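You operate a simulated robot arm through the tools that you are given. There is no shell and no other tool.

Carry out the task below with a simulated robot arm. There is one attempt and no reset: what you move stays moved.

## Task
Put things in order on the top of the steel bench. At the end: the gold relief valve from the top of the steel bench stands where the silver pipe coupling stood; the silver pipe coupling from the top of the steel bench stands on top of the yellow digital gauge; the gold small threaded pipe from the top of the steel bench stands where the white plug-in block (marked "SPEED") stood; the white plug-in block from the top of the steel bench stands where the gold relief valve stood; whatever was shut is shut again. Leave all else as you found it, and nothing knocked over.

Only the result counts: the job must be done as asked and must still hold three seconds after the hand-in. Knocking over, shifting, dropping, spilling or breaking anything else fails it.

## Robot
A 6-joint arm with a two-finger parallel gripper, fixed in place. Base frame: the origin is at the foot of the arm, x ahead of it, y to its left, z up; the work surface is at about z = 0. Readings come in mm, degrees, newtons and seconds.
With the tool pointing down near the work surface it reaches from about 120 to 500 mm from the base axis. Its first joint turns from -72.0 to 72.0 degrees. Payload 0.65 kg.
The tool frame sits at the grasp point between the pads (the TCP): z along the fingers, y along the line on which they close. The tips reach 25 mm beyond it. The gripper opens to 76 mm. The fingers are 18 mm wide and 10 mm thick; the gripper's body (36 by 78 mm) begins 45 mm behind the TCP.
Orientation is that of the tool frame in the base frame, as a unit quaternion [x, y, z, w]. With the fingers straight down and closing along the base's y, the tool's x points along the base's -x, its y along +y and its z along -z.

## Interface
- The arm moves only by the tool apply_moves. Its argument "targets" is a list of rows, each a list of 3 entries, a list of its own where there are three numbers: the shift along the tool's x, y, z in mm, then the turn, a rotation vector about the tool's x, y, z in degrees, then the gripper command, from -1 (shut) to 1 (fully open), values between in proportion. In form: [[[tx, ty, tz], [wx, wy, wz], claw], ...]. A call has 1 to 20 rows; each row shifts and turns the commanded pose from where the row before left it, along the tool's axes as they then stand. A row lasts 0.2 s, in which the tool goes at most 50 mm and 8.6 degrees; a call with a longer step from one row to the next is refused whole, and so is a gripper value outside its range. Where a pose cannot be reached the arm comes as near as it can. A force on the tool above 40 N (or 10 N above the force at the start of the call, whichever is more), or a blocked arm, ends the call early, and 0.2 s more pass. Each finger travels about 108 mm/s and halts on what it meets, pressing with about 20 N; the grip force reading is that of the motor and also rises with nothing between the fingers. The clock runs only during rows and for 0.2 s after the last one: add rows that do not move to give the fingers time. The reply holds the time, the measured pose of the TCP, the force on the tool along the base axes, the opening and the grip force, in the units named above and with some noise, with the torque about the TCP (base axes, N m) and any sound that the robot's microphone picked up.
- Cameras (640 x 400 px; columns grow to the right, rows downward): "scene" is fixed at [65.7, 262.4, 407.7]; the picture's right is [-0.61, -0.79, 0.00], its down [-0.41, 0.31, -0.86] and it looks along [0.68, -0.53, -0.51] (base axes); focal length 214 px, centre (320, 200). "wrist" rides on the gripper at [58, 11, -81] in the tool frame; the picture's right is [-0.18, 0.98, 0.00], its down [-0.75, -0.14, -0.64] and it looks along [-0.63, -0.12, 0.77] (tool axes); focal length 243 px, centre (320, 200). There is no depth. A picture from a camera that has moved, and an enlarged one, comes with that camera's place and axes in the base frame and with its lens. The place of the scene camera against the robot may be out by one fixed shift of up to 25 mm in any direction.
- snapshot(camera): a new picture of that camera. No time passes.
- inspect(camera, box): a new picture of the part [left, top, right, bottom] of that camera's present view, enlarged. No time passes.
- finish_job(): hands the job in; it is judged then, once.

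Places have to be worked out from the pictures, the camera data and where the tool is seen. Open the gripper and draw the arm clear of the work before you hand the job in, unless the task says otherwise.

The tools are called after ">>>" by a JSON object that holds its "method" and its "body". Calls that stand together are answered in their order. apply_moves: Moves the arm, as the interface text tells. Its arguments: {"type":"object","properties":{"targets":{"type":"array"}},"required":["targets"]} The other tools are called the same way: snapshot (camera) takes a picture; inspect (camera, box) takes an enlarged picture of a part of a camera's view; finish_job () hands the job in.

At the start:

```text
time: 0.0
tcp_pos: [314.7, 54.9, 328.8]
tcp_rot: [0.0, 1.0, 0.0, -0.001]
wrist_force: [-0.2, 0.5, -0.3]
moment: [-0.01, -0.02, 0.0]
gripper_width: 76.2
gripper_force: 0.1
```

scene: 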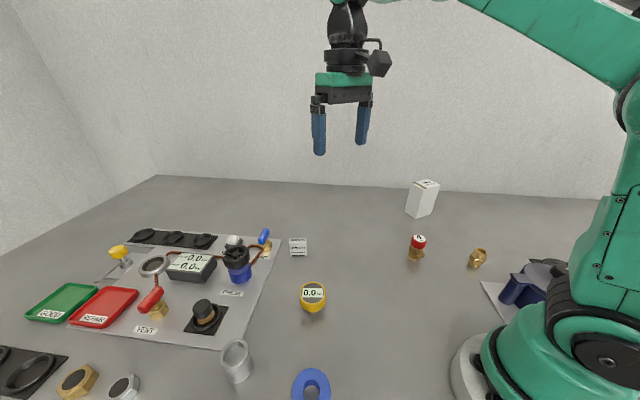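
wrist: 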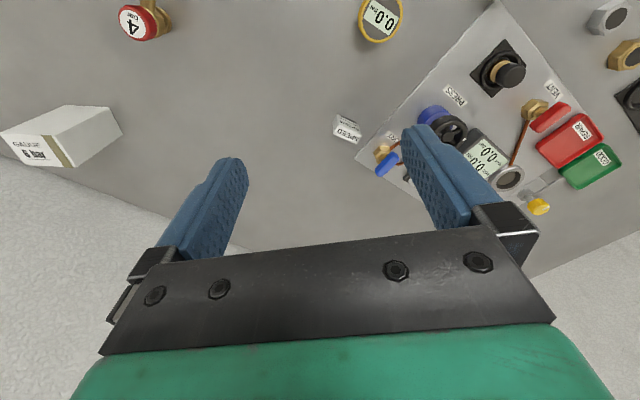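

I'll start by looking closely at the scene to identify each object before moving anything.

>>> {"method": "inspect", "body": {"camera": "scene", "box": [200, 220, 400, 400]}}

>>> {"method": "inspect", "body": {"camera": "scene", "box": [370, 160, 570, 320]}}

>>> {"method": "inspect", "body": {"camera": "scene", "box": [0, 220, 240, 400]}}

>>> {"method": "inspect", "body": {"camera": "wrist", "box": [320, 0, 640, 220]}}

```text
2.22 times, centred on (300, 310) of scene
camera zoom: at [65.7, 262.4, 407.7], right [-0.61, -0.79, 0.0], down [-0.41, 0.31, -0.86], along [0.68, -0.53, -0.51], focal length 477 px, centre (364, -44)
```

zoom: 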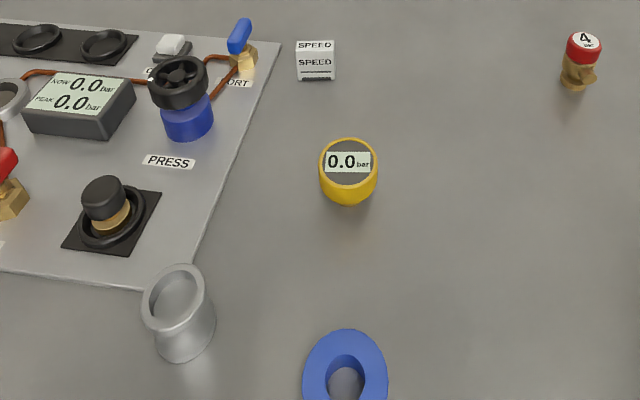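

```text
2.50 times, centred on (470, 240) of scene
camera zoom: at [65.7, 262.4, 407.7], right [-0.61, -0.79, 0.0], down [-0.41, 0.31, -0.86], along [0.68, -0.53, -0.51], focal length 536 px, centre (-55, 100)
```

zoom: 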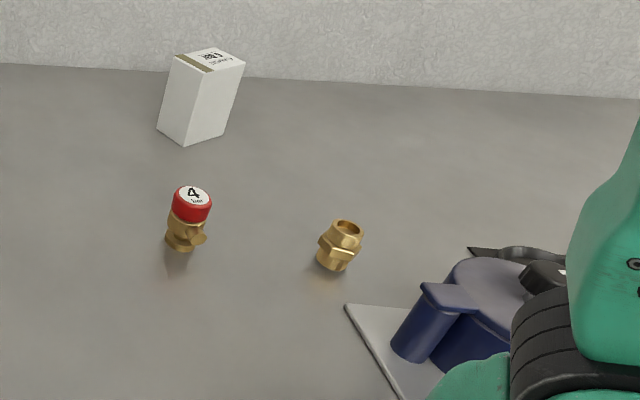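

```text
2.22 times, centred on (120, 310) of scene
camera zoom: at [65.7, 262.4, 407.7], right [-0.61, -0.79, 0.0], down [-0.41, 0.31, -0.86], along [0.68, -0.53, -0.51], focal length 477 px, centre (764, -44)
```

zoom: 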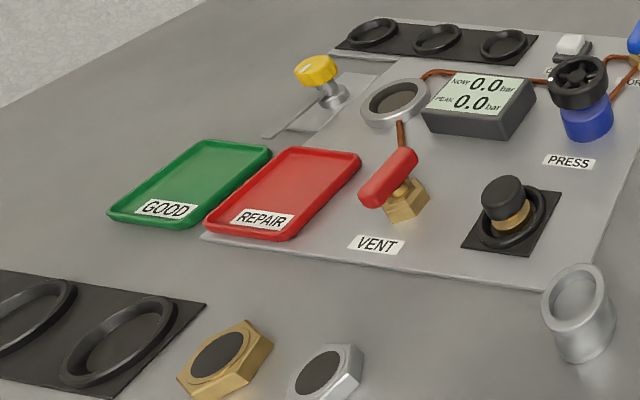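

```text
1.82 times, centred on (480, 110) of wrist
camera zoom: at [255.7, 65.9, 409.1], right [0.18, 0.98, 0.0], down [0.75, -0.14, 0.64], along [0.63, -0.12, -0.77], focal length 441 px, centre (29, 364)
```

zoom: 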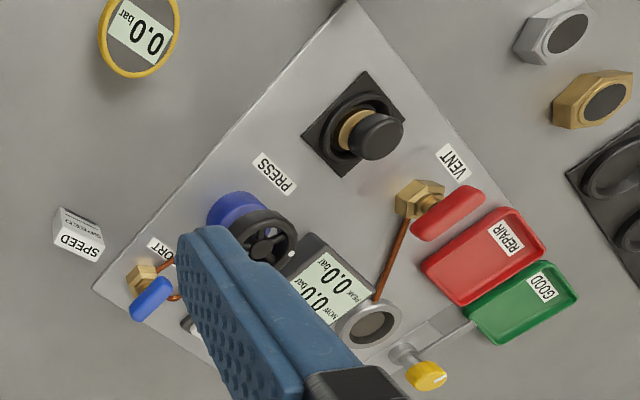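

The valve (red cap), the silver coupling, the small gold pipe, the SPEED block and the yellow gauge are all standing free. The wrist view puts the gauge and the block about (+15, +20) mm from where the scene view does, so I'll trust the wrist camera. I'll move it over the coupling first for accurate positions.

>>> {"method": "apply_moves", "body": {"targets": [[[7, 38, 16], [0, 0, 0], 1], [[7, 38, 16], [0, 0, 0], 1], [[7, 38, 16], [0, 0, 0], 1], [[7, 38, 16], [0, 0, 0], 1], [[7, 38, 16], [0, 0, 0], 1], [[7, 38, 16], [0, 0, 0], 1], [[0, 0, 0], [0, 0, 0], 1]]}}

>>> {"method": "snapshot", "body": {"camera": "wrist"}}

>>> {"method": "snapshot", "body": {"camera": "scene"}}

```text
time: 1.6
tcp_pos: [271.2, 284.1, 232.3]
tcp_rot: [0.0, 1.0, 0.0, 0.0]
wrist_force: [0.3, 0.1, -0.8]
moment: [-0.01, -0.01, -0.01]
gripper_width: 76.0
gripper_force: 0.1
```

```text
taken
camera wrist: at [211.8, 295.2, 312.0], right [0.18, 0.98, 0.0], down [0.75, -0.14, 0.64], along [0.63, -0.12, -0.77], focal length 243 px, centre (320, 200)
```

wrist: 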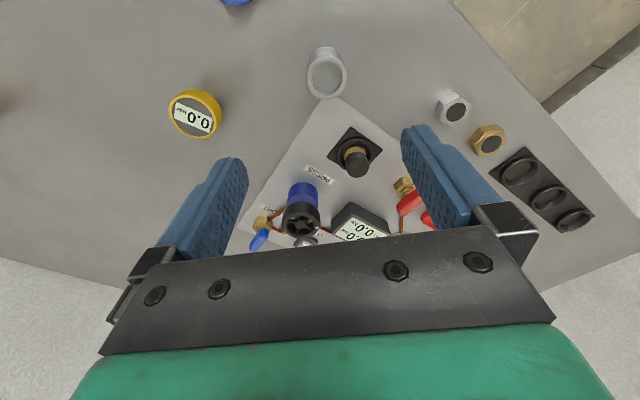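

```text
taken
```

scene: 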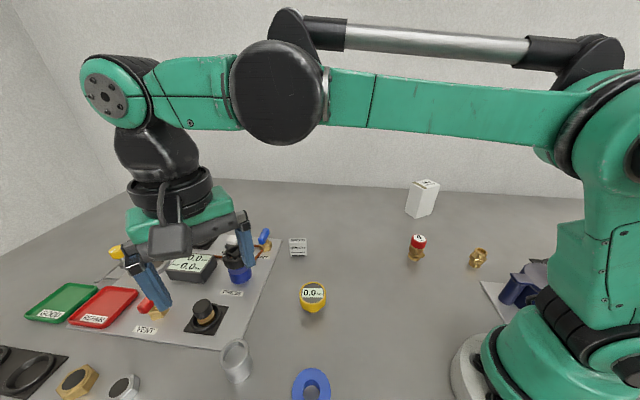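

The arm follows the commands well. I'll zoom in on the coupling, the gauge and the surroundings from here.

>>> {"method": "inspect", "body": {"camera": "wrist", "box": [260, 20, 420, 120]}}

>>> {"method": "inspect", "body": {"camera": "wrist", "box": [120, 60, 280, 160]}}

>>> {"method": "inspect", "body": {"camera": "wrist", "box": [400, 60, 624, 200]}}

>>> {"method": "inspect", "body": {"camera": "scene", "box": [190, 320, 318, 400]}}

```text
4.00 times, centred on (340, 70) of wrist
camera zoom: at [211.8, 295.2, 312.0], right [0.18, 0.98, 0.0], down [0.75, -0.14, 0.64], along [0.63, -0.12, -0.77], focal length 970 px, centre (240, 720)
```

zoom: 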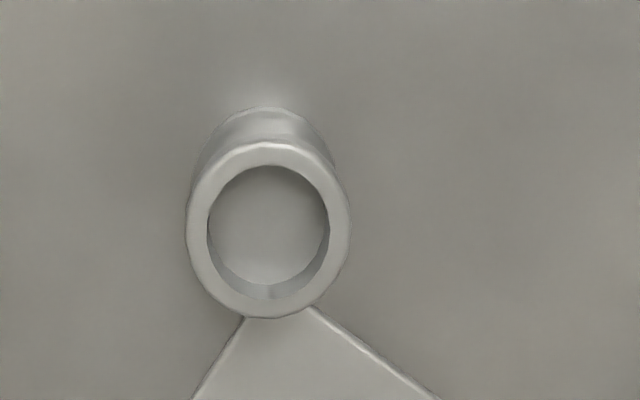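

```text
4.00 times, centred on (200, 110) of wrist
camera zoom: at [211.8, 295.2, 312.0], right [0.18, 0.98, 0.0], down [0.75, -0.14, 0.64], along [0.63, -0.12, -0.77], focal length 970 px, centre (800, 560)
```

zoom: 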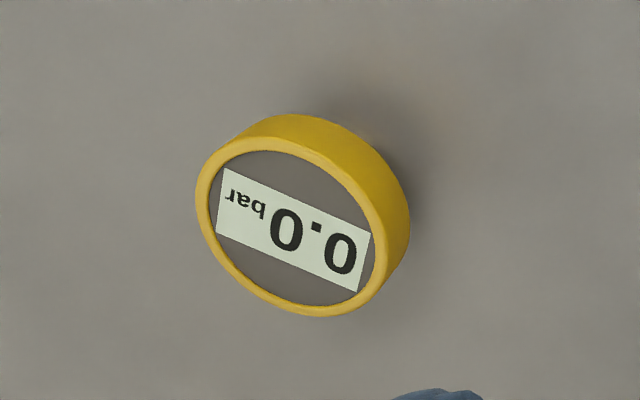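

```text
2.86 times, centred on (512, 130) of wrist
camera zoom: at [211.8, 295.2, 312.0], right [0.18, 0.98, 0.0], down [0.75, -0.14, 0.64], along [0.63, -0.12, -0.77], focal length 693 px, centre (-229, 400)
```

zoom: 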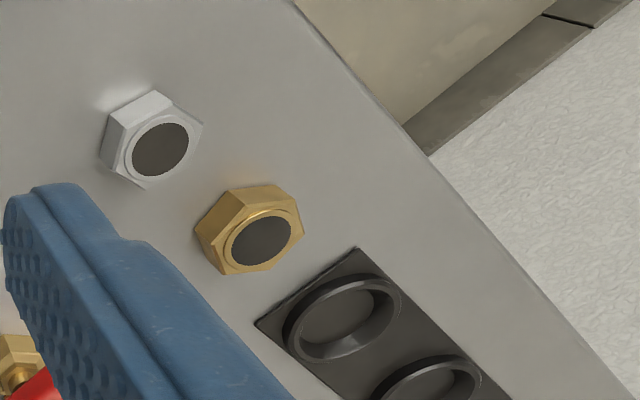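

```text
5.00 times, centred on (254, 360) of scene
camera zoom: at [65.7, 262.4, 407.7], right [-0.61, -0.79, 0.0], down [-0.41, 0.31, -0.86], along [0.68, -0.52, -0.51], focal length 1072 px, centre (650, -600)
```

zoom: 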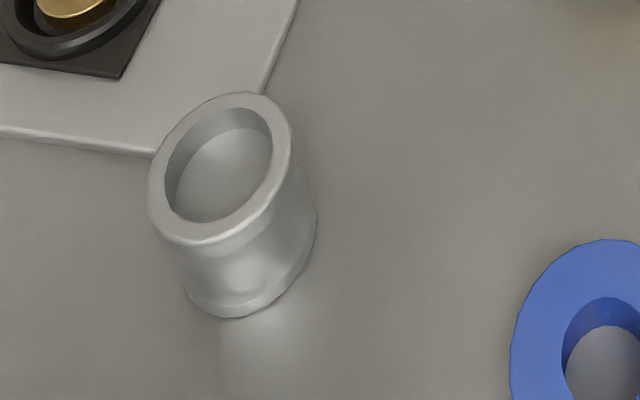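

The coupling is a spool about 41 mm in diameter and 50 mm tall, near (273, 291). The gauge top looks about 50 mm wide, near (289, 134, 40). I'll move over the gauge for a second, steeper view of it.

>>> {"method": "apply_moves", "body": {"targets": [[[-5, -37.5, 10.5], [0, 0, 0], 1], [[-5, -37.5, 10.5], [0, 0, 0], 1], [[-5, -37.5, 10.5], [0, 0, 0], 1], [[-5, -37.5, 10.5], [0, 0, 0], 1], [[0, 0, 0], [0, 0, 0], 1]]}}

>>> {"method": "snapshot", "body": {"camera": "wrist"}}

>>> {"method": "inspect", "body": {"camera": "wrist", "box": [240, 20, 400, 120]}}

>>> {"method": "inspect", "body": {"camera": "wrist", "box": [260, 100, 420, 200]}}

```text
time: 2.8
tcp_pos: [292.2, 132.1, 191.6]
tcp_rot: [0.0, 1.0, 0.0, 0.0]
wrist_force: [-0.8, 0.4, 0.0]
moment: [-0.04, 0.0, 0.02]
gripper_width: 75.9
gripper_force: 0.0
```

```text
taken
camera wrist: at [232.8, 144.0, 271.1], right [0.18, 0.98, 0.0], down [0.75, -0.14, 0.64], along [0.63, -0.12, -0.77], focal length 243 px, centre (320, 200)
```

wrist: 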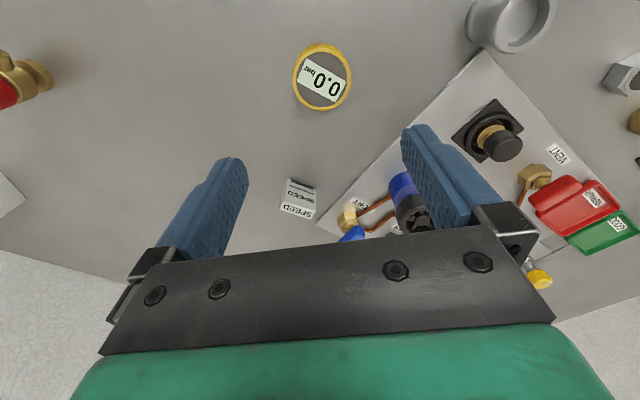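

```text
4.00 times, centred on (320, 70) of wrist
camera zoom: at [232.8, 144.0, 271.1], right [0.18, 0.98, 0.0], down [0.75, -0.14, 0.64], along [0.63, -0.12, -0.77], focal length 970 px, centre (320, 720)
```

zoom: 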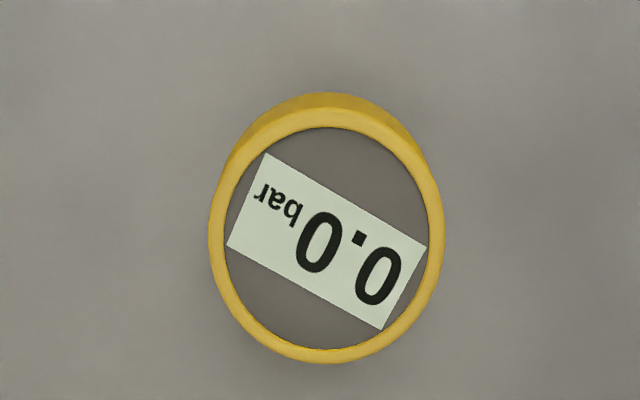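

```text
4.00 times, centred on (340, 150) of wrist
camera zoom: at [232.8, 144.0, 271.1], right [0.18, 0.98, 0.0], down [0.75, -0.14, 0.64], along [0.63, -0.12, -0.77], focal length 970 px, centre (240, 400)
```

zoom: 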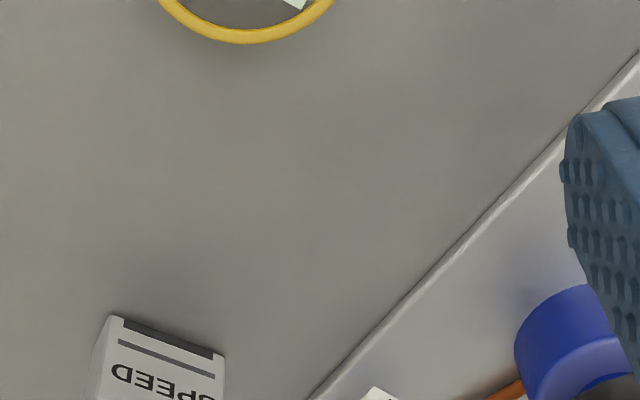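

The gauge centre comes out near (287, 135), with its top at about z = 40 and a radius of about 25 mm. Next I'll look at the SPEED block from above.

>>> {"method": "apply_moves", "body": {"targets": [[[-35, -13.5, 5], [0, 0, 0], 1], [[-35, -13.5, 5], [0, 0, 0], 1], [[-35, -13.5, 5], [0, 0, 0], 1], [[-35, -13.5, 5], [0, 0, 0], 1], [[0, 0, 0], [0, 0, 0], 1]]}}

>>> {"method": "snapshot", "body": {"camera": "wrist"}}

>>> {"method": "inspect", "body": {"camera": "wrist", "box": [240, 30, 400, 130]}}

>>> {"method": "inspect", "body": {"camera": "scene", "box": [250, 215, 346, 275]}}

```text
time: 4.0
tcp_pos: [431.7, 79.1, 169.4]
tcp_rot: [0.0, 1.0, 0.0, 0.001]
wrist_force: [-0.3, 1.1, 0.0]
moment: [0.02, -0.03, -0.01]
gripper_width: 75.9
gripper_force: 0.0
```

```text
taken
camera wrist: at [372.6, 90.7, 248.9], right [0.18, 0.98, 0.0], down [0.75, -0.14, 0.64], along [0.63, -0.12, -0.77], focal length 243 px, centre (320, 200)
```

wrist: 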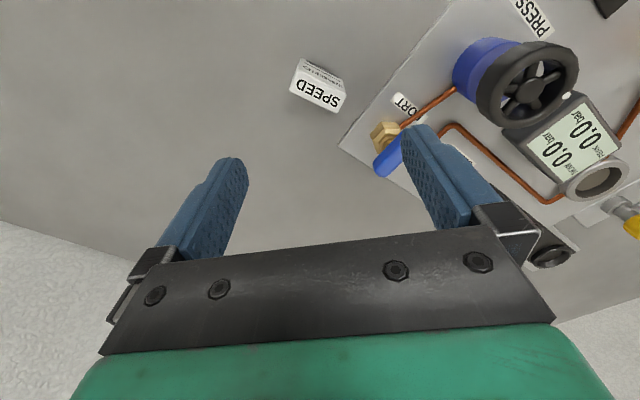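

```text
4.00 times, centred on (320, 80) of wrist
camera zoom: at [372.6, 90.7, 248.9], right [0.18, 0.98, 0.0], down [0.75, -0.14, 0.64], along [0.63, -0.12, -0.77], focal length 970 px, centre (320, 680)
```

zoom: 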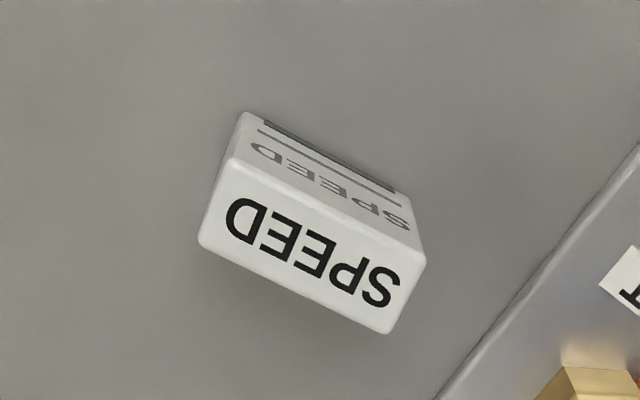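

```text
6.67 times, centred on (298, 245) of scene
camera zoom: at [65.7, 262.4, 407.7], right [-0.61, -0.79, 0.0], down [-0.41, 0.31, -0.86], along [0.68, -0.53, -0.51], focal length 1430 px, centre (467, -100)
```

zoom: 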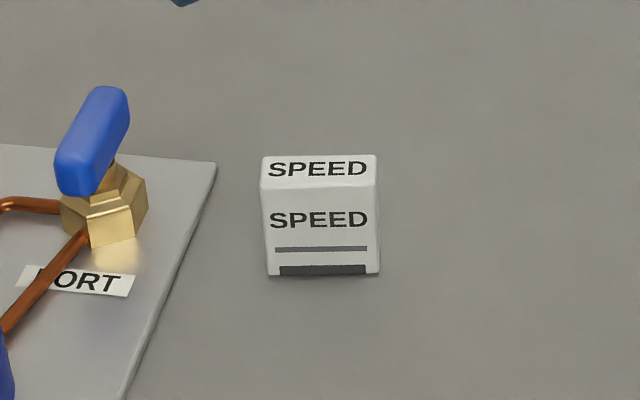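

The block measures about 42 × 16.5 × 46 mm, is centred near (430, 78), and its long axis lies at about 54° in base xy. Next I'll view the relief valve.

>>> {"method": "apply_moves", "body": {"targets": [[[28, -32.4, 0], [0, 0, 0], 1], [[28, -32.4, 0], [0, 0, 0], 1], [[28, -32.4, 0], [0, 0, 0], 1], [[28, -32.4, 0], [0, 0, 0], 1], [[28, -32.4, 0], [0, 0, 0], 1], [[28, -32.4, 0], [0, 0, 0], 1], [[28, -32.4, 0], [0, 0, 0], 1], [[0, 0, 0], [0, 0, 0], 1]]}}

>>> {"method": "snapshot", "body": {"camera": "wrist"}}

>>> {"method": "inspect", "body": {"camera": "wrist", "box": [240, 30, 400, 130]}}

>>> {"method": "inspect", "body": {"camera": "scene", "box": [370, 215, 466, 275]}}

```text
time: 5.8
tcp_pos: [239.5, -149.6, 173.0]
tcp_rot: [-0.001, 1.0, -0.001, -0.001]
wrist_force: [-0.1, 0.1, 1.0]
moment: [-0.02, 0.01, 0.0]
gripper_width: 75.8
gripper_force: 0.1
```

```text
taken
camera wrist: at [180.7, -137.9, 252.5], right [0.18, 0.98, 0.0], down [0.75, -0.14, 0.64], along [0.63, -0.12, -0.77], focal length 243 px, centre (320, 200)
```

wrist: 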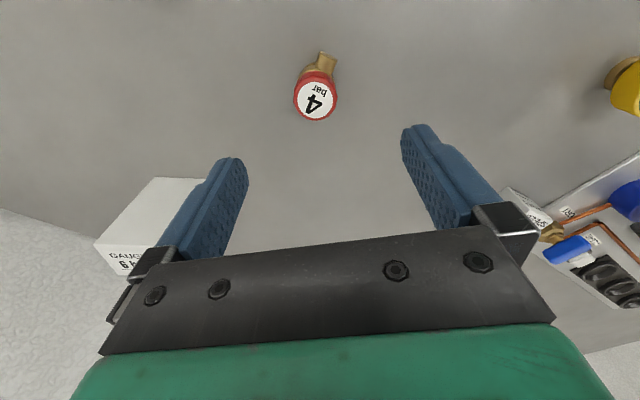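

```text
4.00 times, centred on (320, 80) of wrist
camera zoom: at [180.7, -137.9, 252.5], right [0.18, 0.98, 0.0], down [0.75, -0.14, 0.64], along [0.63, -0.12, -0.77], focal length 970 px, centre (320, 680)
```

zoom: 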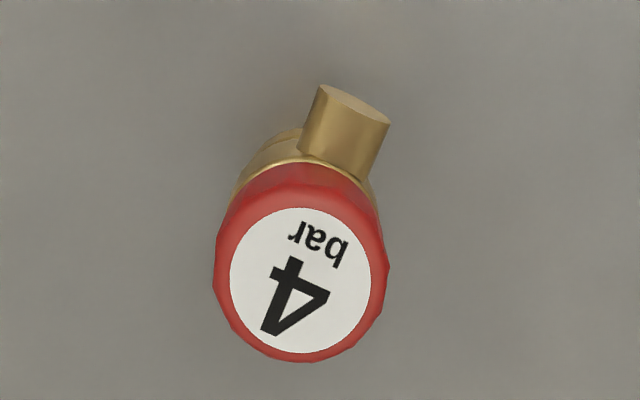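

```text
6.67 times, centred on (418, 245) of scene
camera zoom: at [65.7, 262.4, 407.7], right [-0.61, -0.79, 0.0], down [-0.41, 0.31, -0.86], along [0.68, -0.53, -0.51], focal length 1430 px, centre (-333, -100)
```

zoom: 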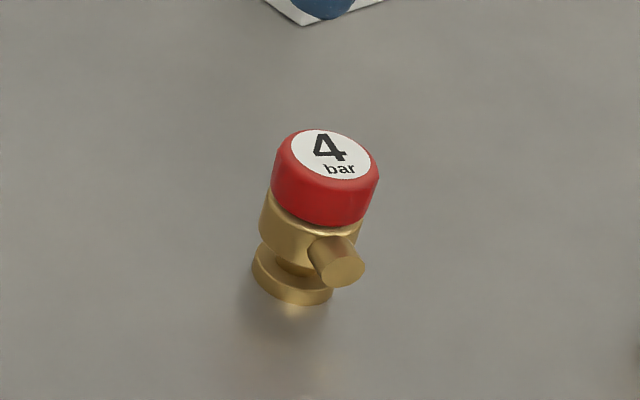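

The valve axis comes out near (239, −152.5). It is about 63 mm tall, the red cap is about 34 mm across, and the side outlet points to about 147°. Next I'll look at the gold pipe.

>>> {"method": "apply_moves", "body": {"targets": [[[28, -24, -2], [0, 0, 0], 1], [[28, -24, -2], [0, 0, 0], 1], [[28, -24, -2], [0, 0, 0], 1], [[28, -24, -2], [0, 0, 0], 1], [[0, 0, 0], [0, 0, 0], 1]]}}

>>> {"method": "snapshot", "body": {"camera": "wrist"}}

>>> {"method": "inspect", "body": {"camera": "wrist", "box": [240, 20, 400, 120]}}

>>> {"method": "inspect", "body": {"camera": "scene", "box": [430, 225, 526, 285]}}

```text
time: 7.0
tcp_pos: [126.0, -246.6, 180.0]
tcp_rot: [0.0, 1.0, -0.001, 0.0]
wrist_force: [0.1, 0.2, -0.4]
moment: [0.02, 0.01, 0.0]
gripper_width: 76.0
gripper_force: 0.1
```

```text
taken
camera wrist: at [67.1, -234.9, 259.3], right [0.18, 0.98, 0.0], down [0.75, -0.14, 0.64], along [0.63, -0.12, -0.77], focal length 243 px, centre (320, 200)
```

wrist: 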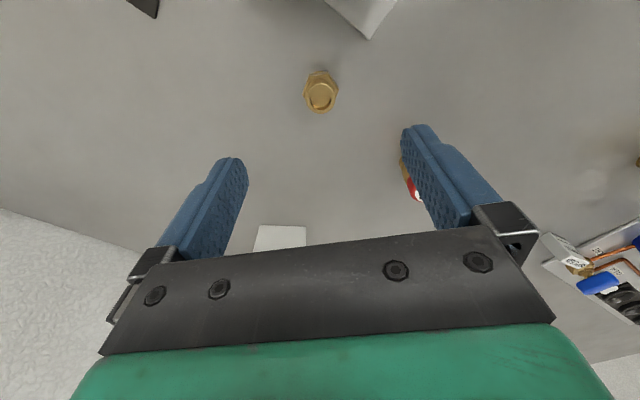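

```text
4.00 times, centred on (320, 70) of wrist
camera zoom: at [67.1, -234.9, 259.3], right [0.18, 0.98, 0.0], down [0.75, -0.14, 0.64], along [0.63, -0.12, -0.77], focal length 970 px, centre (320, 720)
```

zoom: 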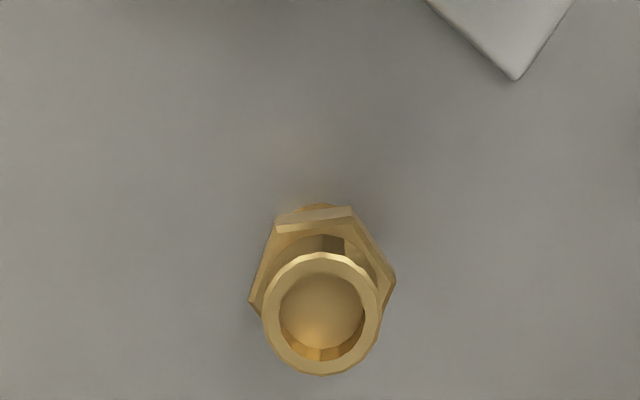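

```text
6.67 times, centred on (478, 255) of scene
camera zoom: at [65.7, 262.4, 407.7], right [-0.61, -0.79, 0.0], down [-0.41, 0.31, -0.86], along [0.68, -0.53, -0.51], focal length 1430 px, centre (-733, -167)
```

zoom: 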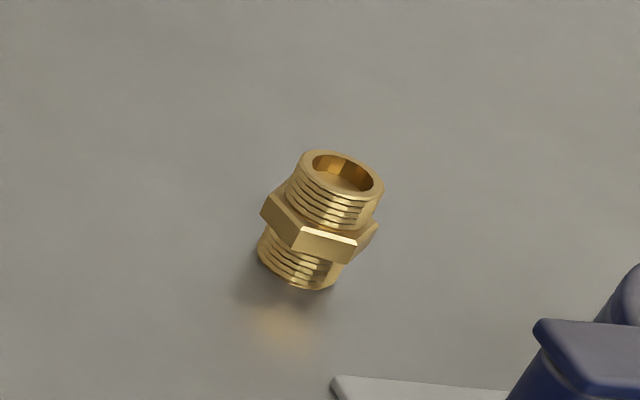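

The pipe nipple stands near (133, −247), about 43 mm tall. Its hex is about 30 mm across flats, with flat normals at 0°, 60° and 120°. All places are measured now, so I'll go back over the coupling and line up to grasp it.

>>> {"method": "apply_moves", "body": {"targets": [[[-12.2, 44.8, 0], [0, 0, 0], 1], [[-12.2, 44.8, 0], [0, 0, 0], 1], [[-12.2, 44.8, 0], [0, 0, 0], 1], [[-12.2, 44.8, 0], [0, 0, 0], 1], [[-12.2, 44.8, 0], [0, 0, 0], 1], [[-12.2, 44.8, 0], [0, 0, 0], 1], [[-12.2, 44.8, 0], [0, 0, 0], 1], [[-12.2, 44.8, 0], [0, 0, 0], 1], [[-12.2, 44.8, 0], [0, 0, 0], 1], [[-12.2, 44.8, 0], [0, 0, 0], 1], [[-12.2, 44.8, 20], [0, 0, 0], 1], [[-12.2, 44.8, 20], [0, 0, 0], 1], [[0, 0, 20], [0, 0, 0], 1], [[0, 0, 0], [0, 0, 0], 1]]}}

>>> {"method": "snapshot", "body": {"camera": "wrist"}}

>>> {"method": "inspect", "body": {"camera": "wrist", "box": [230, 40, 422, 160]}}

```text
refused: row 11 steps farther than a row can; nothing moved
```

```text
taken
camera wrist: at [67.1, -234.9, 259.3], right [0.18, 0.98, 0.0], down [0.75, -0.14, 0.64], along [0.63, -0.12, -0.77], focal length 243 px, centre (320, 200)
```

wrist: 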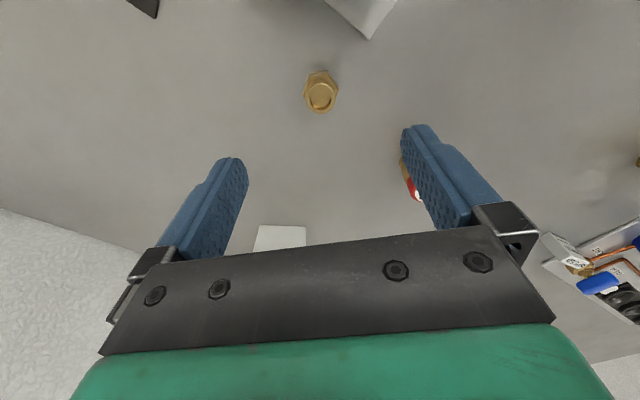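

```text
3.33 times, centred on (326, 100) of wrist
camera zoom: at [67.1, -234.9, 259.3], right [0.18, 0.98, 0.0], down [0.75, -0.14, 0.64], along [0.63, -0.12, -0.77], focal length 809 px, centre (300, 533)
```

zoom: 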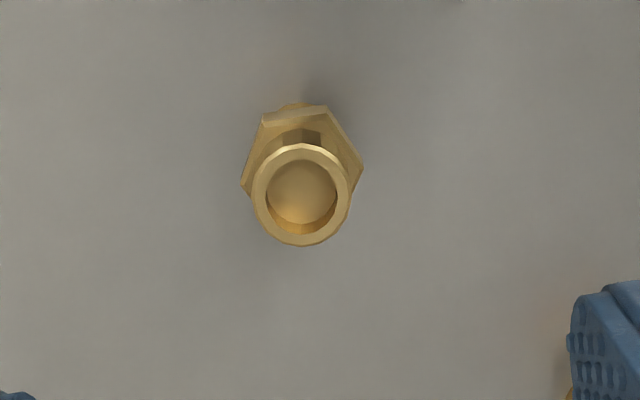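

The call was refused because two rows combined too much travel, and nothing moved. I'll resend it with the descent as separate rows.

>>> {"method": "apply_moves", "body": {"targets": [[[-12.2, 44.8, 0], [0, 0, 0], 1], [[-12.2, 44.8, 0], [0, 0, 0], 1], [[-12.2, 44.8, 0], [0, 0, 0], 1], [[-12.2, 44.8, 0], [0, 0, 0], 1], [[-12.2, 44.8, 0], [0, 0, 0], 1], [[-12.2, 44.8, 0], [0, 0, 0], 1], [[-12.2, 44.8, 0], [0, 0, 0], 1], [[-12.2, 44.8, 0], [0, 0, 0], 1], [[-12.2, 44.8, 0], [0, 0, 0], 1], [[-12.2, 44.8, 0], [0, 0, 0], 1], [[-12.2, 44.8, 0], [0, 0, 0], 1], [[-12.2, 44.8, 0], [0, 0, 0], 1], [[0, 0, 30], [0, 0, 0], 1], [[0, 0, 30], [0, 0, 0], 1], [[0, 0, 0], [0, 0, 0], 1]]}}

>>> {"method": "snapshot", "body": {"camera": "wrist"}}

>>> {"method": "inspect", "body": {"camera": "wrist", "box": [230, 40, 422, 160]}}

```text
time: 10.2
tcp_pos: [270.9, 295.7, 118.4]
tcp_rot: [-0.001, 1.0, 0.0, 0.0]
wrist_force: [0.8, 0.2, 0.8]
moment: [0.02, 0.0, -0.02]
gripper_width: 76.1
gripper_force: 0.0
```

```text
taken
camera wrist: at [211.7, 307.7, 197.9], right [0.18, 0.98, 0.0], down [0.75, -0.14, 0.64], along [0.63, -0.12, -0.77], focal length 243 px, centre (320, 200)
```

wrist: 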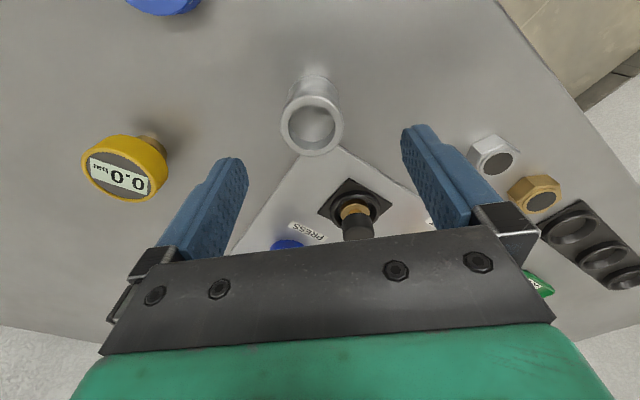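

```text
3.33 times, centred on (326, 100) of wrist
camera zoom: at [211.7, 307.7, 197.9], right [0.18, 0.98, 0.0], down [0.75, -0.14, 0.64], along [0.63, -0.12, -0.77], focal length 809 px, centre (300, 533)
```

zoom: 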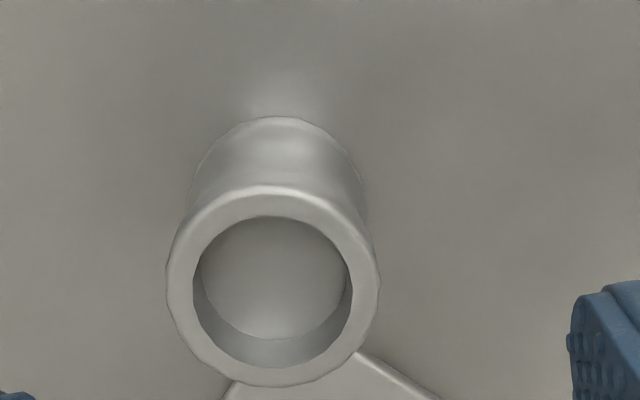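

From this angle I can see the gauge puck stands on a thin brass stem, so the coupling has to be well centred on it. The coupling is at (272.7, 290.8). I'll correct sideways and come down around it in two steps.

>>> {"method": "apply_moves", "body": {"targets": [[[-2.3, -5.3, 0], [0, 0, 0], 1], [[0, 0, 20], [0, 0, 0], 1], [[0, 0, 20], [0, 0, 0], 1], [[0, 0, 0], [0, 0, 0], 1]]}}

>>> {"method": "snapshot", "body": {"camera": "wrist"}}

>>> {"method": "inspect", "body": {"camera": "wrist", "box": [60, 80, 252, 200]}}

```text
time: 11.2
tcp_pos: [275.0, 289.2, 79.5]
tcp_rot: [0.0, 1.0, 0.0, 0.001]
wrist_force: [-0.2, 0.3, -0.5]
moment: [0.01, 0.0, 0.03]
gripper_width: 76.1
gripper_force: 0.1
```

```text
taken
camera wrist: at [215.1, 299.7, 158.7], right [0.18, 0.98, 0.0], down [0.75, -0.14, 0.64], along [0.63, -0.12, -0.77], focal length 243 px, centre (320, 200)
```

wrist: 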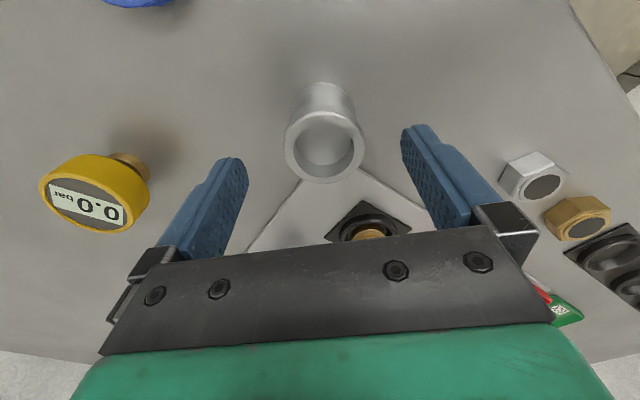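

```text
3.33 times, centred on (156, 140) of wrist
camera zoom: at [215.1, 299.7, 158.7], right [0.18, 0.98, 0.0], down [0.75, -0.14, 0.64], along [0.63, -0.12, -0.77], focal length 809 px, centre (867, 400)
```

zoom: 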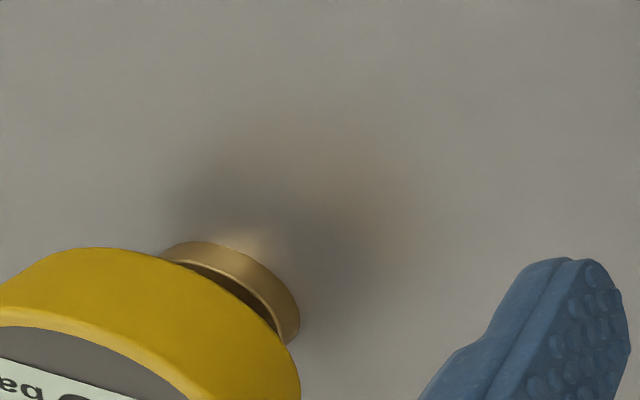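

The gauge turns out to have a broad brass foot, which is good. I'll let the arm settle and zoom in on the coupling between the fingers to check the alignment.

>>> {"method": "apply_moves", "body": {"targets": [[[0, 0, 0], [0, 0, 0], 1], [[0, 0, 0], [0, 0, 0], 1]]}}

>>> {"method": "inspect", "body": {"camera": "wrist", "box": [220, 70, 412, 190]}}

>>> {"method": "snapshot", "body": {"camera": "scene"}}

```text
time: 11.8
tcp_pos: [274.3, 287.5, 78.4]
tcp_rot: [0.001, 1.0, 0.0, 0.0]
wrist_force: [-0.3, -0.5, 0.3]
moment: [0.02, -0.02, 0.02]
gripper_width: 75.9
gripper_force: 0.1
```

```text
3.33 times, centred on (316, 130) of wrist
camera zoom: at [215.1, 299.8, 158.9], right [0.18, 0.98, 0.0], down [0.75, -0.14, 0.64], along [0.63, -0.12, -0.77], focal length 809 px, centre (333, 433)
```

zoom: 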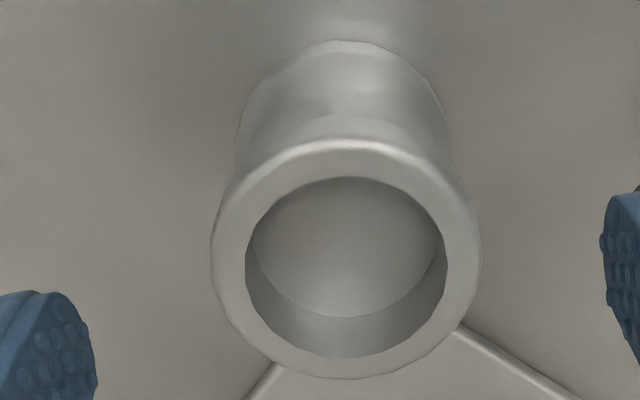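

```text
taken
```

scene: 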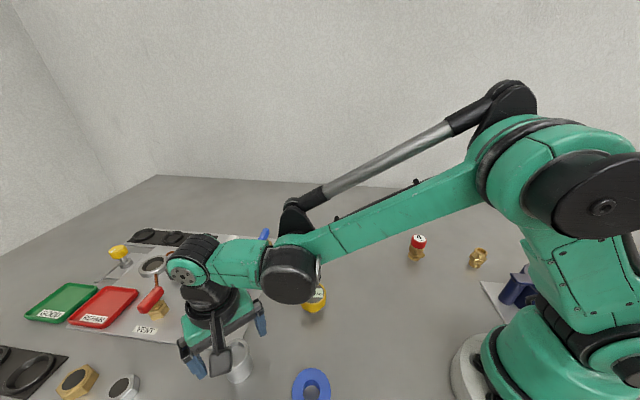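

The camera readings are steady, and the coupling sits about 1.5 mm off in each of x and y. I'll correct that, descend to about z = 31 and close.

>>> {"method": "apply_moves", "body": {"targets": [[[1.4, 1.5, 0], [0, 0, 0], 1], [[0, 0, 16], [0, 0, 0], 1], [[0, 0, 16], [0, 0, 0], 1], [[0, 0, 15], [0, 0, 0], 1], [[0, 0, 0], [0, 0, 0], 1], [[0, 0, 0], [0, 0, 0], 1]]}}

>>> {"method": "snapshot", "body": {"camera": "wrist"}}

>>> {"method": "snapshot", "body": {"camera": "scene"}}

```text
time: 13.2
tcp_pos: [272.2, 289.5, 32.5]
tcp_rot: [0.0, 1.0, 0.0, 0.0]
wrist_force: [0.1, 0.4, 0.0]
moment: [0.01, 0.0, 0.0]
gripper_width: 75.8
gripper_force: 0.0
```

```text
taken
camera wrist: at [213.2, 301.8, 112.1], right [0.18, 0.98, 0.0], down [0.75, -0.14, 0.64], along [0.63, -0.12, -0.77], focal length 243 px, centre (320, 200)
```

wrist: 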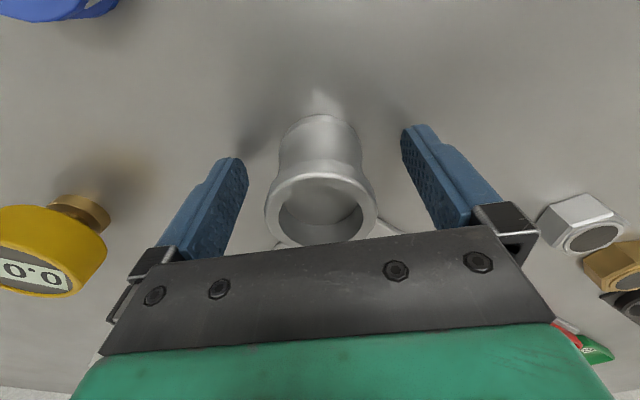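

```text
taken
```

scene: 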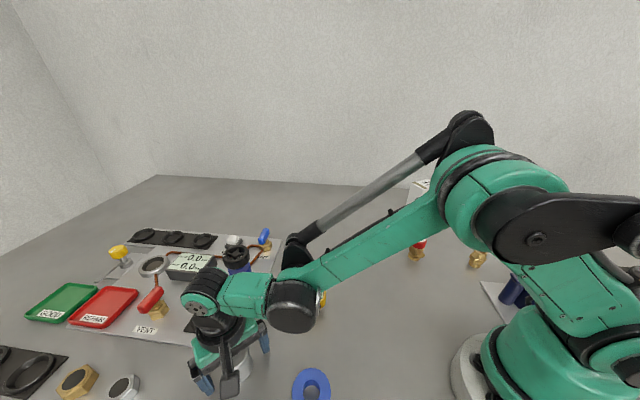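

The coupling is centred between the open fingers with the tips just above the bench. I'll close the gripper now.

>>> {"method": "apply_moves", "body": {"targets": [[[0, 0, 0], [0, 0, 0], -1], [[0, 0, 0], [0, 0, 0], -1], [[0, 0, 0], [0, 0, 0], -1], [[0, 0, 0], [0, 0, 0], -1]]}}

>>> {"method": "snapshot", "body": {"camera": "wrist"}}

```text
time: 14.2
tcp_pos: [272.0, 290.1, 32.9]
tcp_rot: [0.0, 1.0, 0.0, 0.0]
wrist_force: [-0.5, -0.2, -0.3]
moment: [0.03, -0.01, 0.02]
gripper_width: 40.7
gripper_force: 19.9
```

```text
taken
camera wrist: at [213.2, 301.8, 112.1], right [0.18, 0.98, 0.0], down [0.75, -0.14, 0.64], along [0.63, -0.12, -0.77], focal length 243 px, centre (320, 200)
```

wrist: 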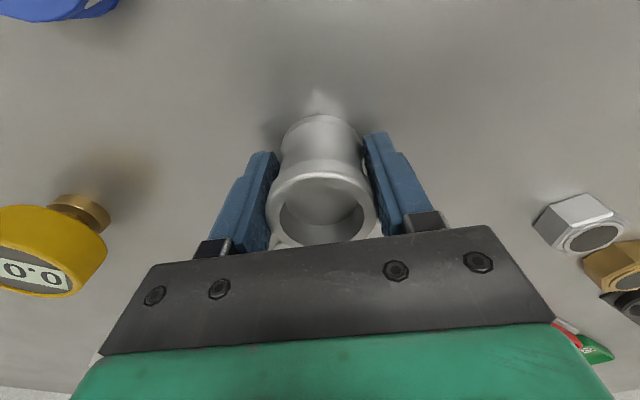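

The grip is firm at 40.7 mm. I'll lift straight up and carry the coupling over toward the gauge, staying high.

>>> {"method": "apply_moves", "body": {"targets": [[[0, 0, -10], [0, 0, 0], -1], [[0, 0, -20], [0, 0, 0], -1], [[0, 0, -25], [0, 0, 0], -1], [[0, 0, -25], [0, 0, 0], -1], [[0, 0, -20], [0, 0, 0], -1], [[-2, -20, 0], [0, 0, 0], -1], [[-3, -30, 0], [0, 0, 0], -1], [[-3, -30, 0], [0, 0, 0], -1], [[-3, -30, 0], [0, 0, 0], -1], [[-2, -25, 0], [0, 0, 0], -1], [[-1, -15, 0], [0, 0, 0], -1], [[0, -5.6, 0], [0, 0, 0], -1], [[0, 0, 0], [0, 0, 0], -1], [[0, 0, 0], [0, 0, 0], -1]]}}

>>> {"method": "snapshot", "body": {"camera": "wrist"}}

>>> {"method": "snapshot", "body": {"camera": "scene"}}

```text
time: 17.2
tcp_pos: [285.5, 133.1, 132.4]
tcp_rot: [-0.001, 1.0, 0.0, 0.0]
wrist_force: [0.1, 0.5, -0.9]
moment: [0.02, 0.04, -0.01]
gripper_width: 40.8
gripper_force: 19.4
```

```text
taken
camera wrist: at [226.7, 145.8, 211.8], right [0.18, 0.98, 0.0], down [0.75, -0.14, 0.64], along [0.63, -0.12, -0.77], focal length 243 px, centre (320, 200)
```

wrist: 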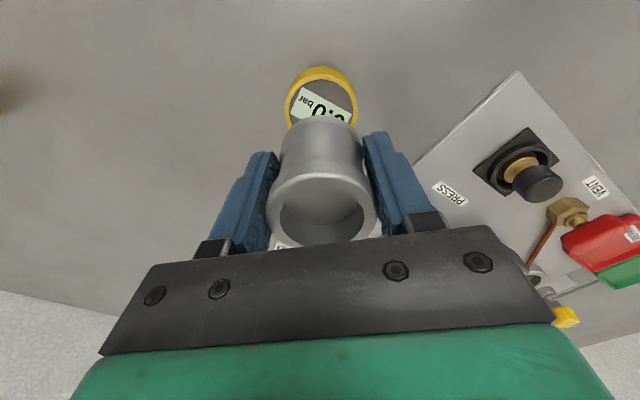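

```text
taken
```

scene: 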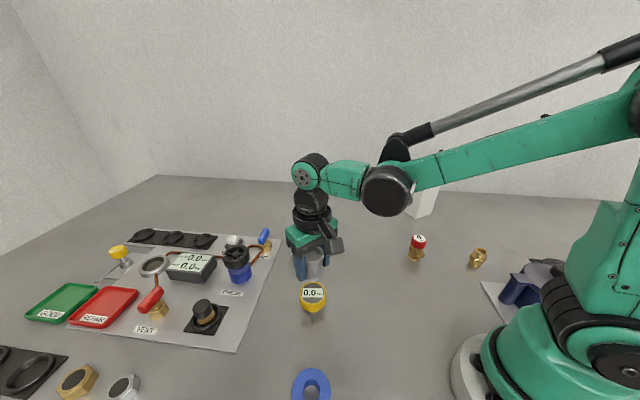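

The coupling's axis is over the gauge to within about 0.5 mm. I'll lower it to about 10 mm above the gauge and look.

>>> {"method": "apply_moves", "body": {"targets": [[[-0.4, 0.4, 12], [0, 0, 0], -1], [[0, 0, 12], [0, 0, 0], -1], [[0, 0, 12], [0, 0, 0], -1], [[0, 0, 8], [0, 0, 0], -1], [[0, 0, 0], [0, 0, 0], -1], [[0, 0, 0], [0, 0, 0], -1]]}}

>>> {"method": "inspect", "body": {"camera": "wrist", "box": [224, 70, 416, 190]}}

>>> {"method": "inspect", "body": {"camera": "scene", "box": [250, 250, 378, 330]}}

```text
time: 18.6
tcp_pos: [286.7, 135.2, 87.8]
tcp_rot: [0.0, 1.0, 0.0, 0.0]
wrist_force: [0.5, 0.0, -1.6]
moment: [-0.01, 0.0, -0.01]
gripper_width: 40.9
gripper_force: 20.2
```

```text
3.33 times, centred on (320, 130) of wrist
camera zoom: at [227.2, 146.4, 168.4], right [0.18, 0.98, 0.0], down [0.75, -0.14, 0.64], along [0.63, -0.12, -0.77], focal length 809 px, centre (320, 433)
```

zoom: 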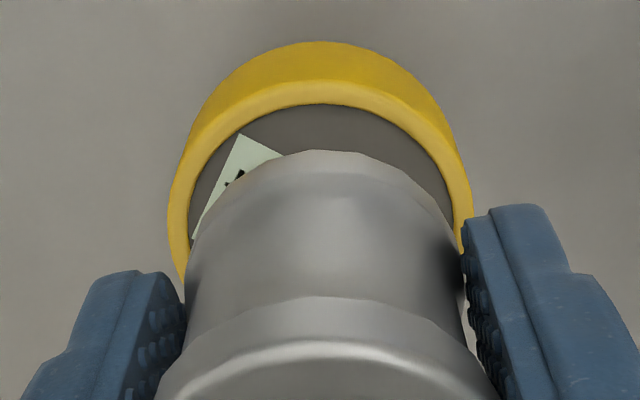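

```text
5.00 times, centred on (314, 290) of scene
camera zoom: at [65.7, 262.4, 407.7], right [-0.61, -0.79, 0.0], down [-0.41, 0.31, -0.86], along [0.68, -0.53, -0.51], focal length 1072 px, centre (350, -250)
```

zoom: 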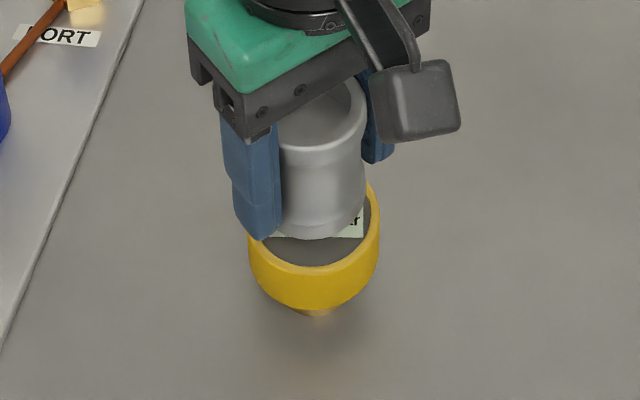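

The alignment is good to within about half a millimetre in x and y. I'll make a fine correction and lower in small steps, watching the vertical force.

>>> {"method": "apply_moves", "body": {"targets": [[[0.4, -0.5, 3], [0, 0, 0], -1], [[0, 0, 3], [0, 0, 0], -1], [[0, 0, 1], [0, 0, 0], -1], [[0, 0, 0], [0, 0, 0], -1], [[0, 0, 0], [0, 0, 0], -1]]}}

>>> {"method": "inspect", "body": {"camera": "wrist", "box": [224, 70, 416, 190]}}

>>> {"method": "inspect", "body": {"camera": "scene", "box": [266, 260, 362, 320]}}

```text
time: 19.8
tcp_pos: [286.5, 134.6, 80.9]
tcp_rot: [-0.001, 1.0, -0.001, 0.0]
wrist_force: [1.5, 0.0, -1.8]
moment: [0.0, 0.02, 0.01]
gripper_width: 41.0
gripper_force: 20.1
```

```text
3.33 times, centred on (320, 130) of wrist
camera zoom: at [226.9, 145.9, 161.5], right [0.18, 0.98, 0.0], down [0.75, -0.14, 0.64], along [0.63, -0.12, -0.77], focal length 809 px, centre (320, 433)
```

zoom: 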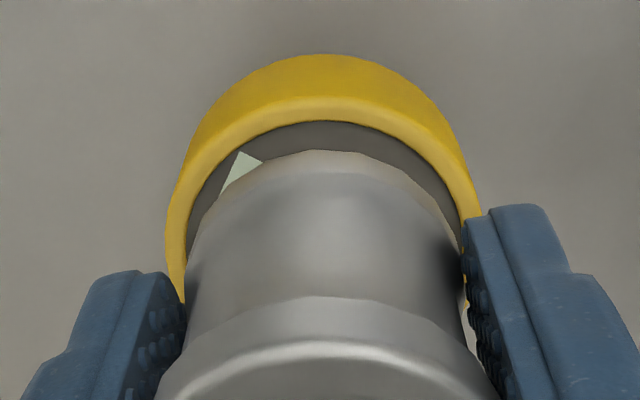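

```text
6.67 times, centred on (314, 290) of scene
camera zoom: at [65.7, 262.4, 407.7], right [-0.61, -0.79, 0.0], down [-0.41, 0.31, -0.86], along [0.68, -0.53, -0.51], focal length 1430 px, centre (360, -400)
```

zoom: 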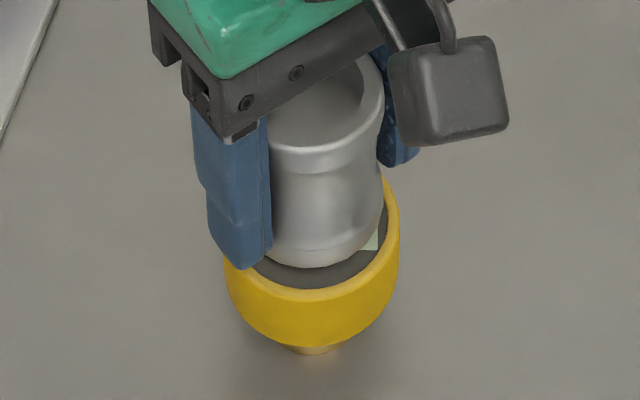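

No contact yet, with the coupling's bottom at about z = 49. I'll continue in 1 mm steps.

>>> {"method": "apply_moves", "body": {"targets": [[[0, 0, 1], [0, 0, 0], -1], [[0, 0, 1], [0, 0, 0], -1], [[0, 0, 0], [0, 0, 0], -1]]}}

>>> {"method": "inspect", "body": {"camera": "wrist", "box": [224, 70, 416, 190]}}

```text
time: 20.6
tcp_pos: [285.0, 134.5, 78.4]
tcp_rot: [-0.001, 1.0, 0.0, 0.0]
wrist_force: [-0.1, 0.1, -1.6]
moment: [0.0, 0.03, 0.0]
gripper_width: 40.8
gripper_force: 20.3
```

```text
3.33 times, centred on (320, 130) of wrist
camera zoom: at [226.7, 145.4, 158.9], right [0.18, 0.98, 0.0], down [0.75, -0.14, 0.64], along [0.63, -0.12, -0.77], focal length 809 px, centre (320, 433)
```

zoom: 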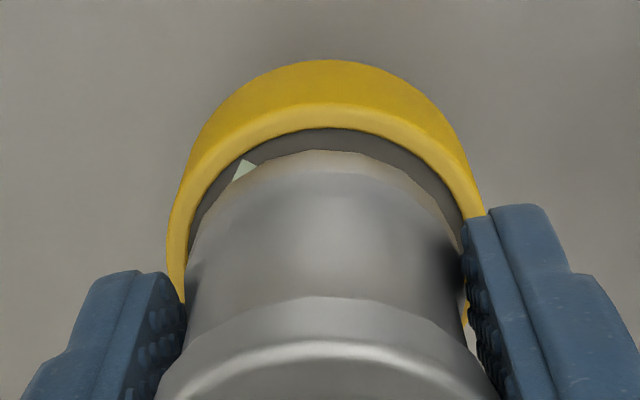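

Still no contact at a bottom height of about 47 mm. The coupling and rim look concentric to about half a millimetre. I'll keep lowering gently.

>>> {"method": "apply_moves", "body": {"targets": [[[0.4, 0, 0.7], [0, 0, 0], -1], [[0, 0, 0.7], [0, 0, 0], -1], [[0, 0, 0], [0, 0, 0], -1]]}}

>>> {"method": "inspect", "body": {"camera": "scene", "box": [282, 268, 346, 308]}}

```text
time: 21.4
tcp_pos: [287.1, 134.6, 77.6]
tcp_rot: [-0.001, 1.0, 0.0, 0.0]
wrist_force: [0.4, -0.1, -1.6]
moment: [0.0, 0.0, -0.01]
gripper_width: 40.8
gripper_force: 20.3
```

```text
10.00 times, centred on (314, 288) of scene
camera zoom: at [65.7, 262.4, 407.7], right [-0.61, -0.79, 0.0], down [-0.41, 0.31, -0.86], along [0.68, -0.53, -0.51], focal length 2145 px, centre (380, -680)
```

zoom: 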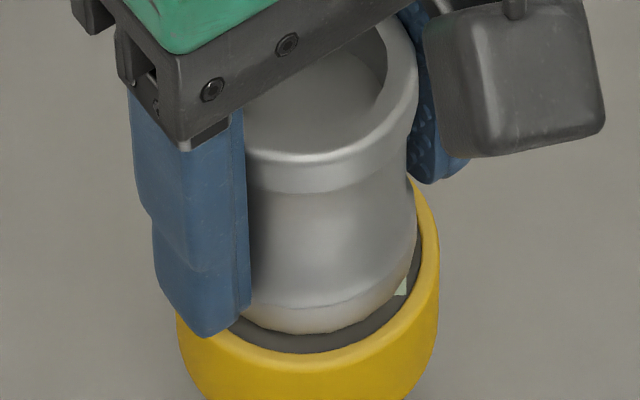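

A gap of about 3 mm is still visible, so I'll lower further while monitoring the force.

>>> {"method": "apply_moves", "body": {"targets": [[[0, 0, 0.8], [0, 0, 0], -1], [[0, 0, 0.8], [0, 0, 0], -1], [[0, 0, 0], [0, 0, 0], -1]]}}

>>> {"method": "inspect", "body": {"camera": "scene", "box": [282, 268, 346, 308]}}

>>> {"method": "inspect", "body": {"camera": "wrist", "box": [224, 70, 416, 190]}}

```text
time: 22.2
tcp_pos: [286.5, 133.6, 76.6]
tcp_rot: [0.0, 1.0, 0.0, 0.0]
wrist_force: [0.6, 0.5, -1.8]
moment: [-0.03, 0.0, -0.04]
gripper_width: 40.7
gripper_force: 20.3
```

```text
10.00 times, centred on (314, 288) of scene
camera zoom: at [65.7, 262.4, 407.7], right [-0.61, -0.79, 0.0], down [-0.41, 0.31, -0.86], along [0.68, -0.53, -0.51], focal length 2145 px, centre (380, -680)
```

zoom: 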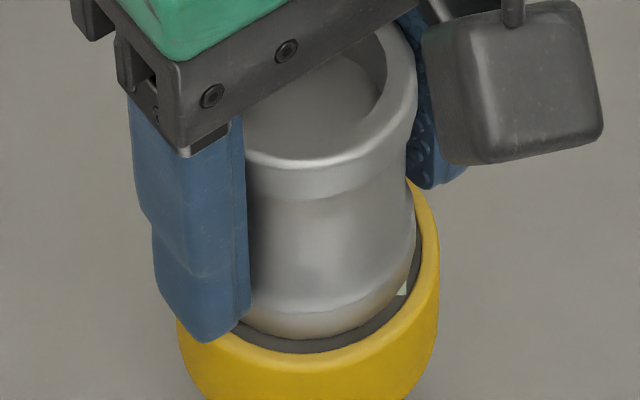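

```text
3.33 times, centred on (320, 130) of wrist
camera zoom: at [226.8, 145.8, 156.4], right [0.18, 0.98, 0.0], down [0.75, -0.14, 0.64], along [0.63, -0.12, -0.77], focal length 809 px, centre (320, 433)
```

zoom: 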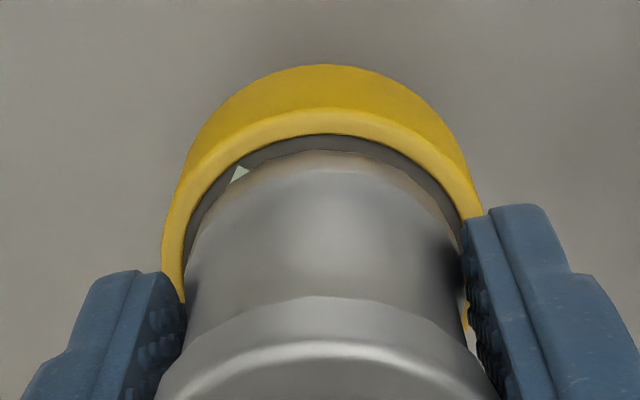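

Still no force, with the gap at about 2 mm. I'll continue down.

>>> {"method": "apply_moves", "body": {"targets": [[[0, 0, 0.7], [0, 0, 0], -1], [[0, 0, 0.7], [0, 0, 0], -1], [[0, 0, 0], [0, 0, 0], -1]]}}

>>> {"method": "inspect", "body": {"camera": "scene", "box": [282, 268, 346, 308]}}

>>> {"method": "inspect", "body": {"camera": "wrist", "box": [224, 70, 416, 190]}}

```text
time: 23.0
tcp_pos: [285.0, 133.8, 75.4]
tcp_rot: [0.0, 1.0, 0.001, 0.0]
wrist_force: [3.0, 1.1, 9.2]
moment: [0.05, -0.12, 0.03]
gripper_width: 40.7
gripper_force: 20.1
```

```text
10.00 times, centred on (314, 288) of scene
camera zoom: at [65.7, 262.4, 407.7], right [-0.61, -0.79, 0.0], down [-0.41, 0.31, -0.86], along [0.68, -0.52, -0.51], focal length 2145 px, centre (380, -680)
```

zoom: 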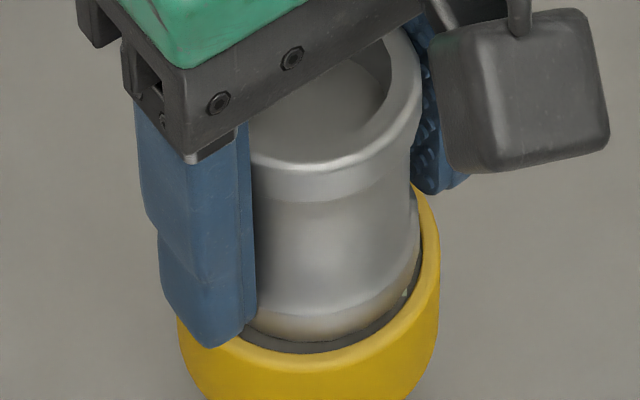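

```text
3.33 times, centred on (320, 130) of wrist
camera zoom: at [226.0, 145.1, 155.0], right [0.18, 0.98, 0.0], down [0.75, -0.14, 0.64], along [0.63, -0.12, -0.77], focal length 809 px, centre (320, 433)
```

zoom: 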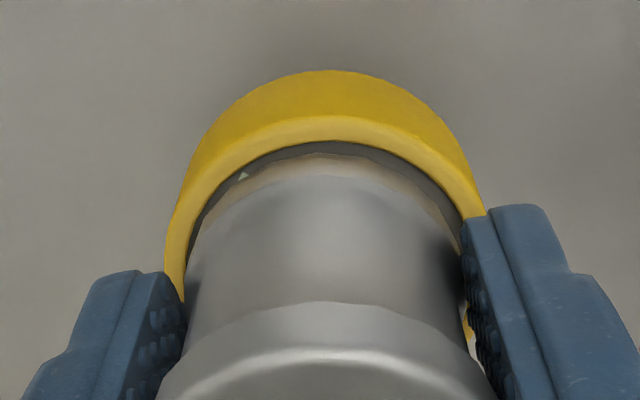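

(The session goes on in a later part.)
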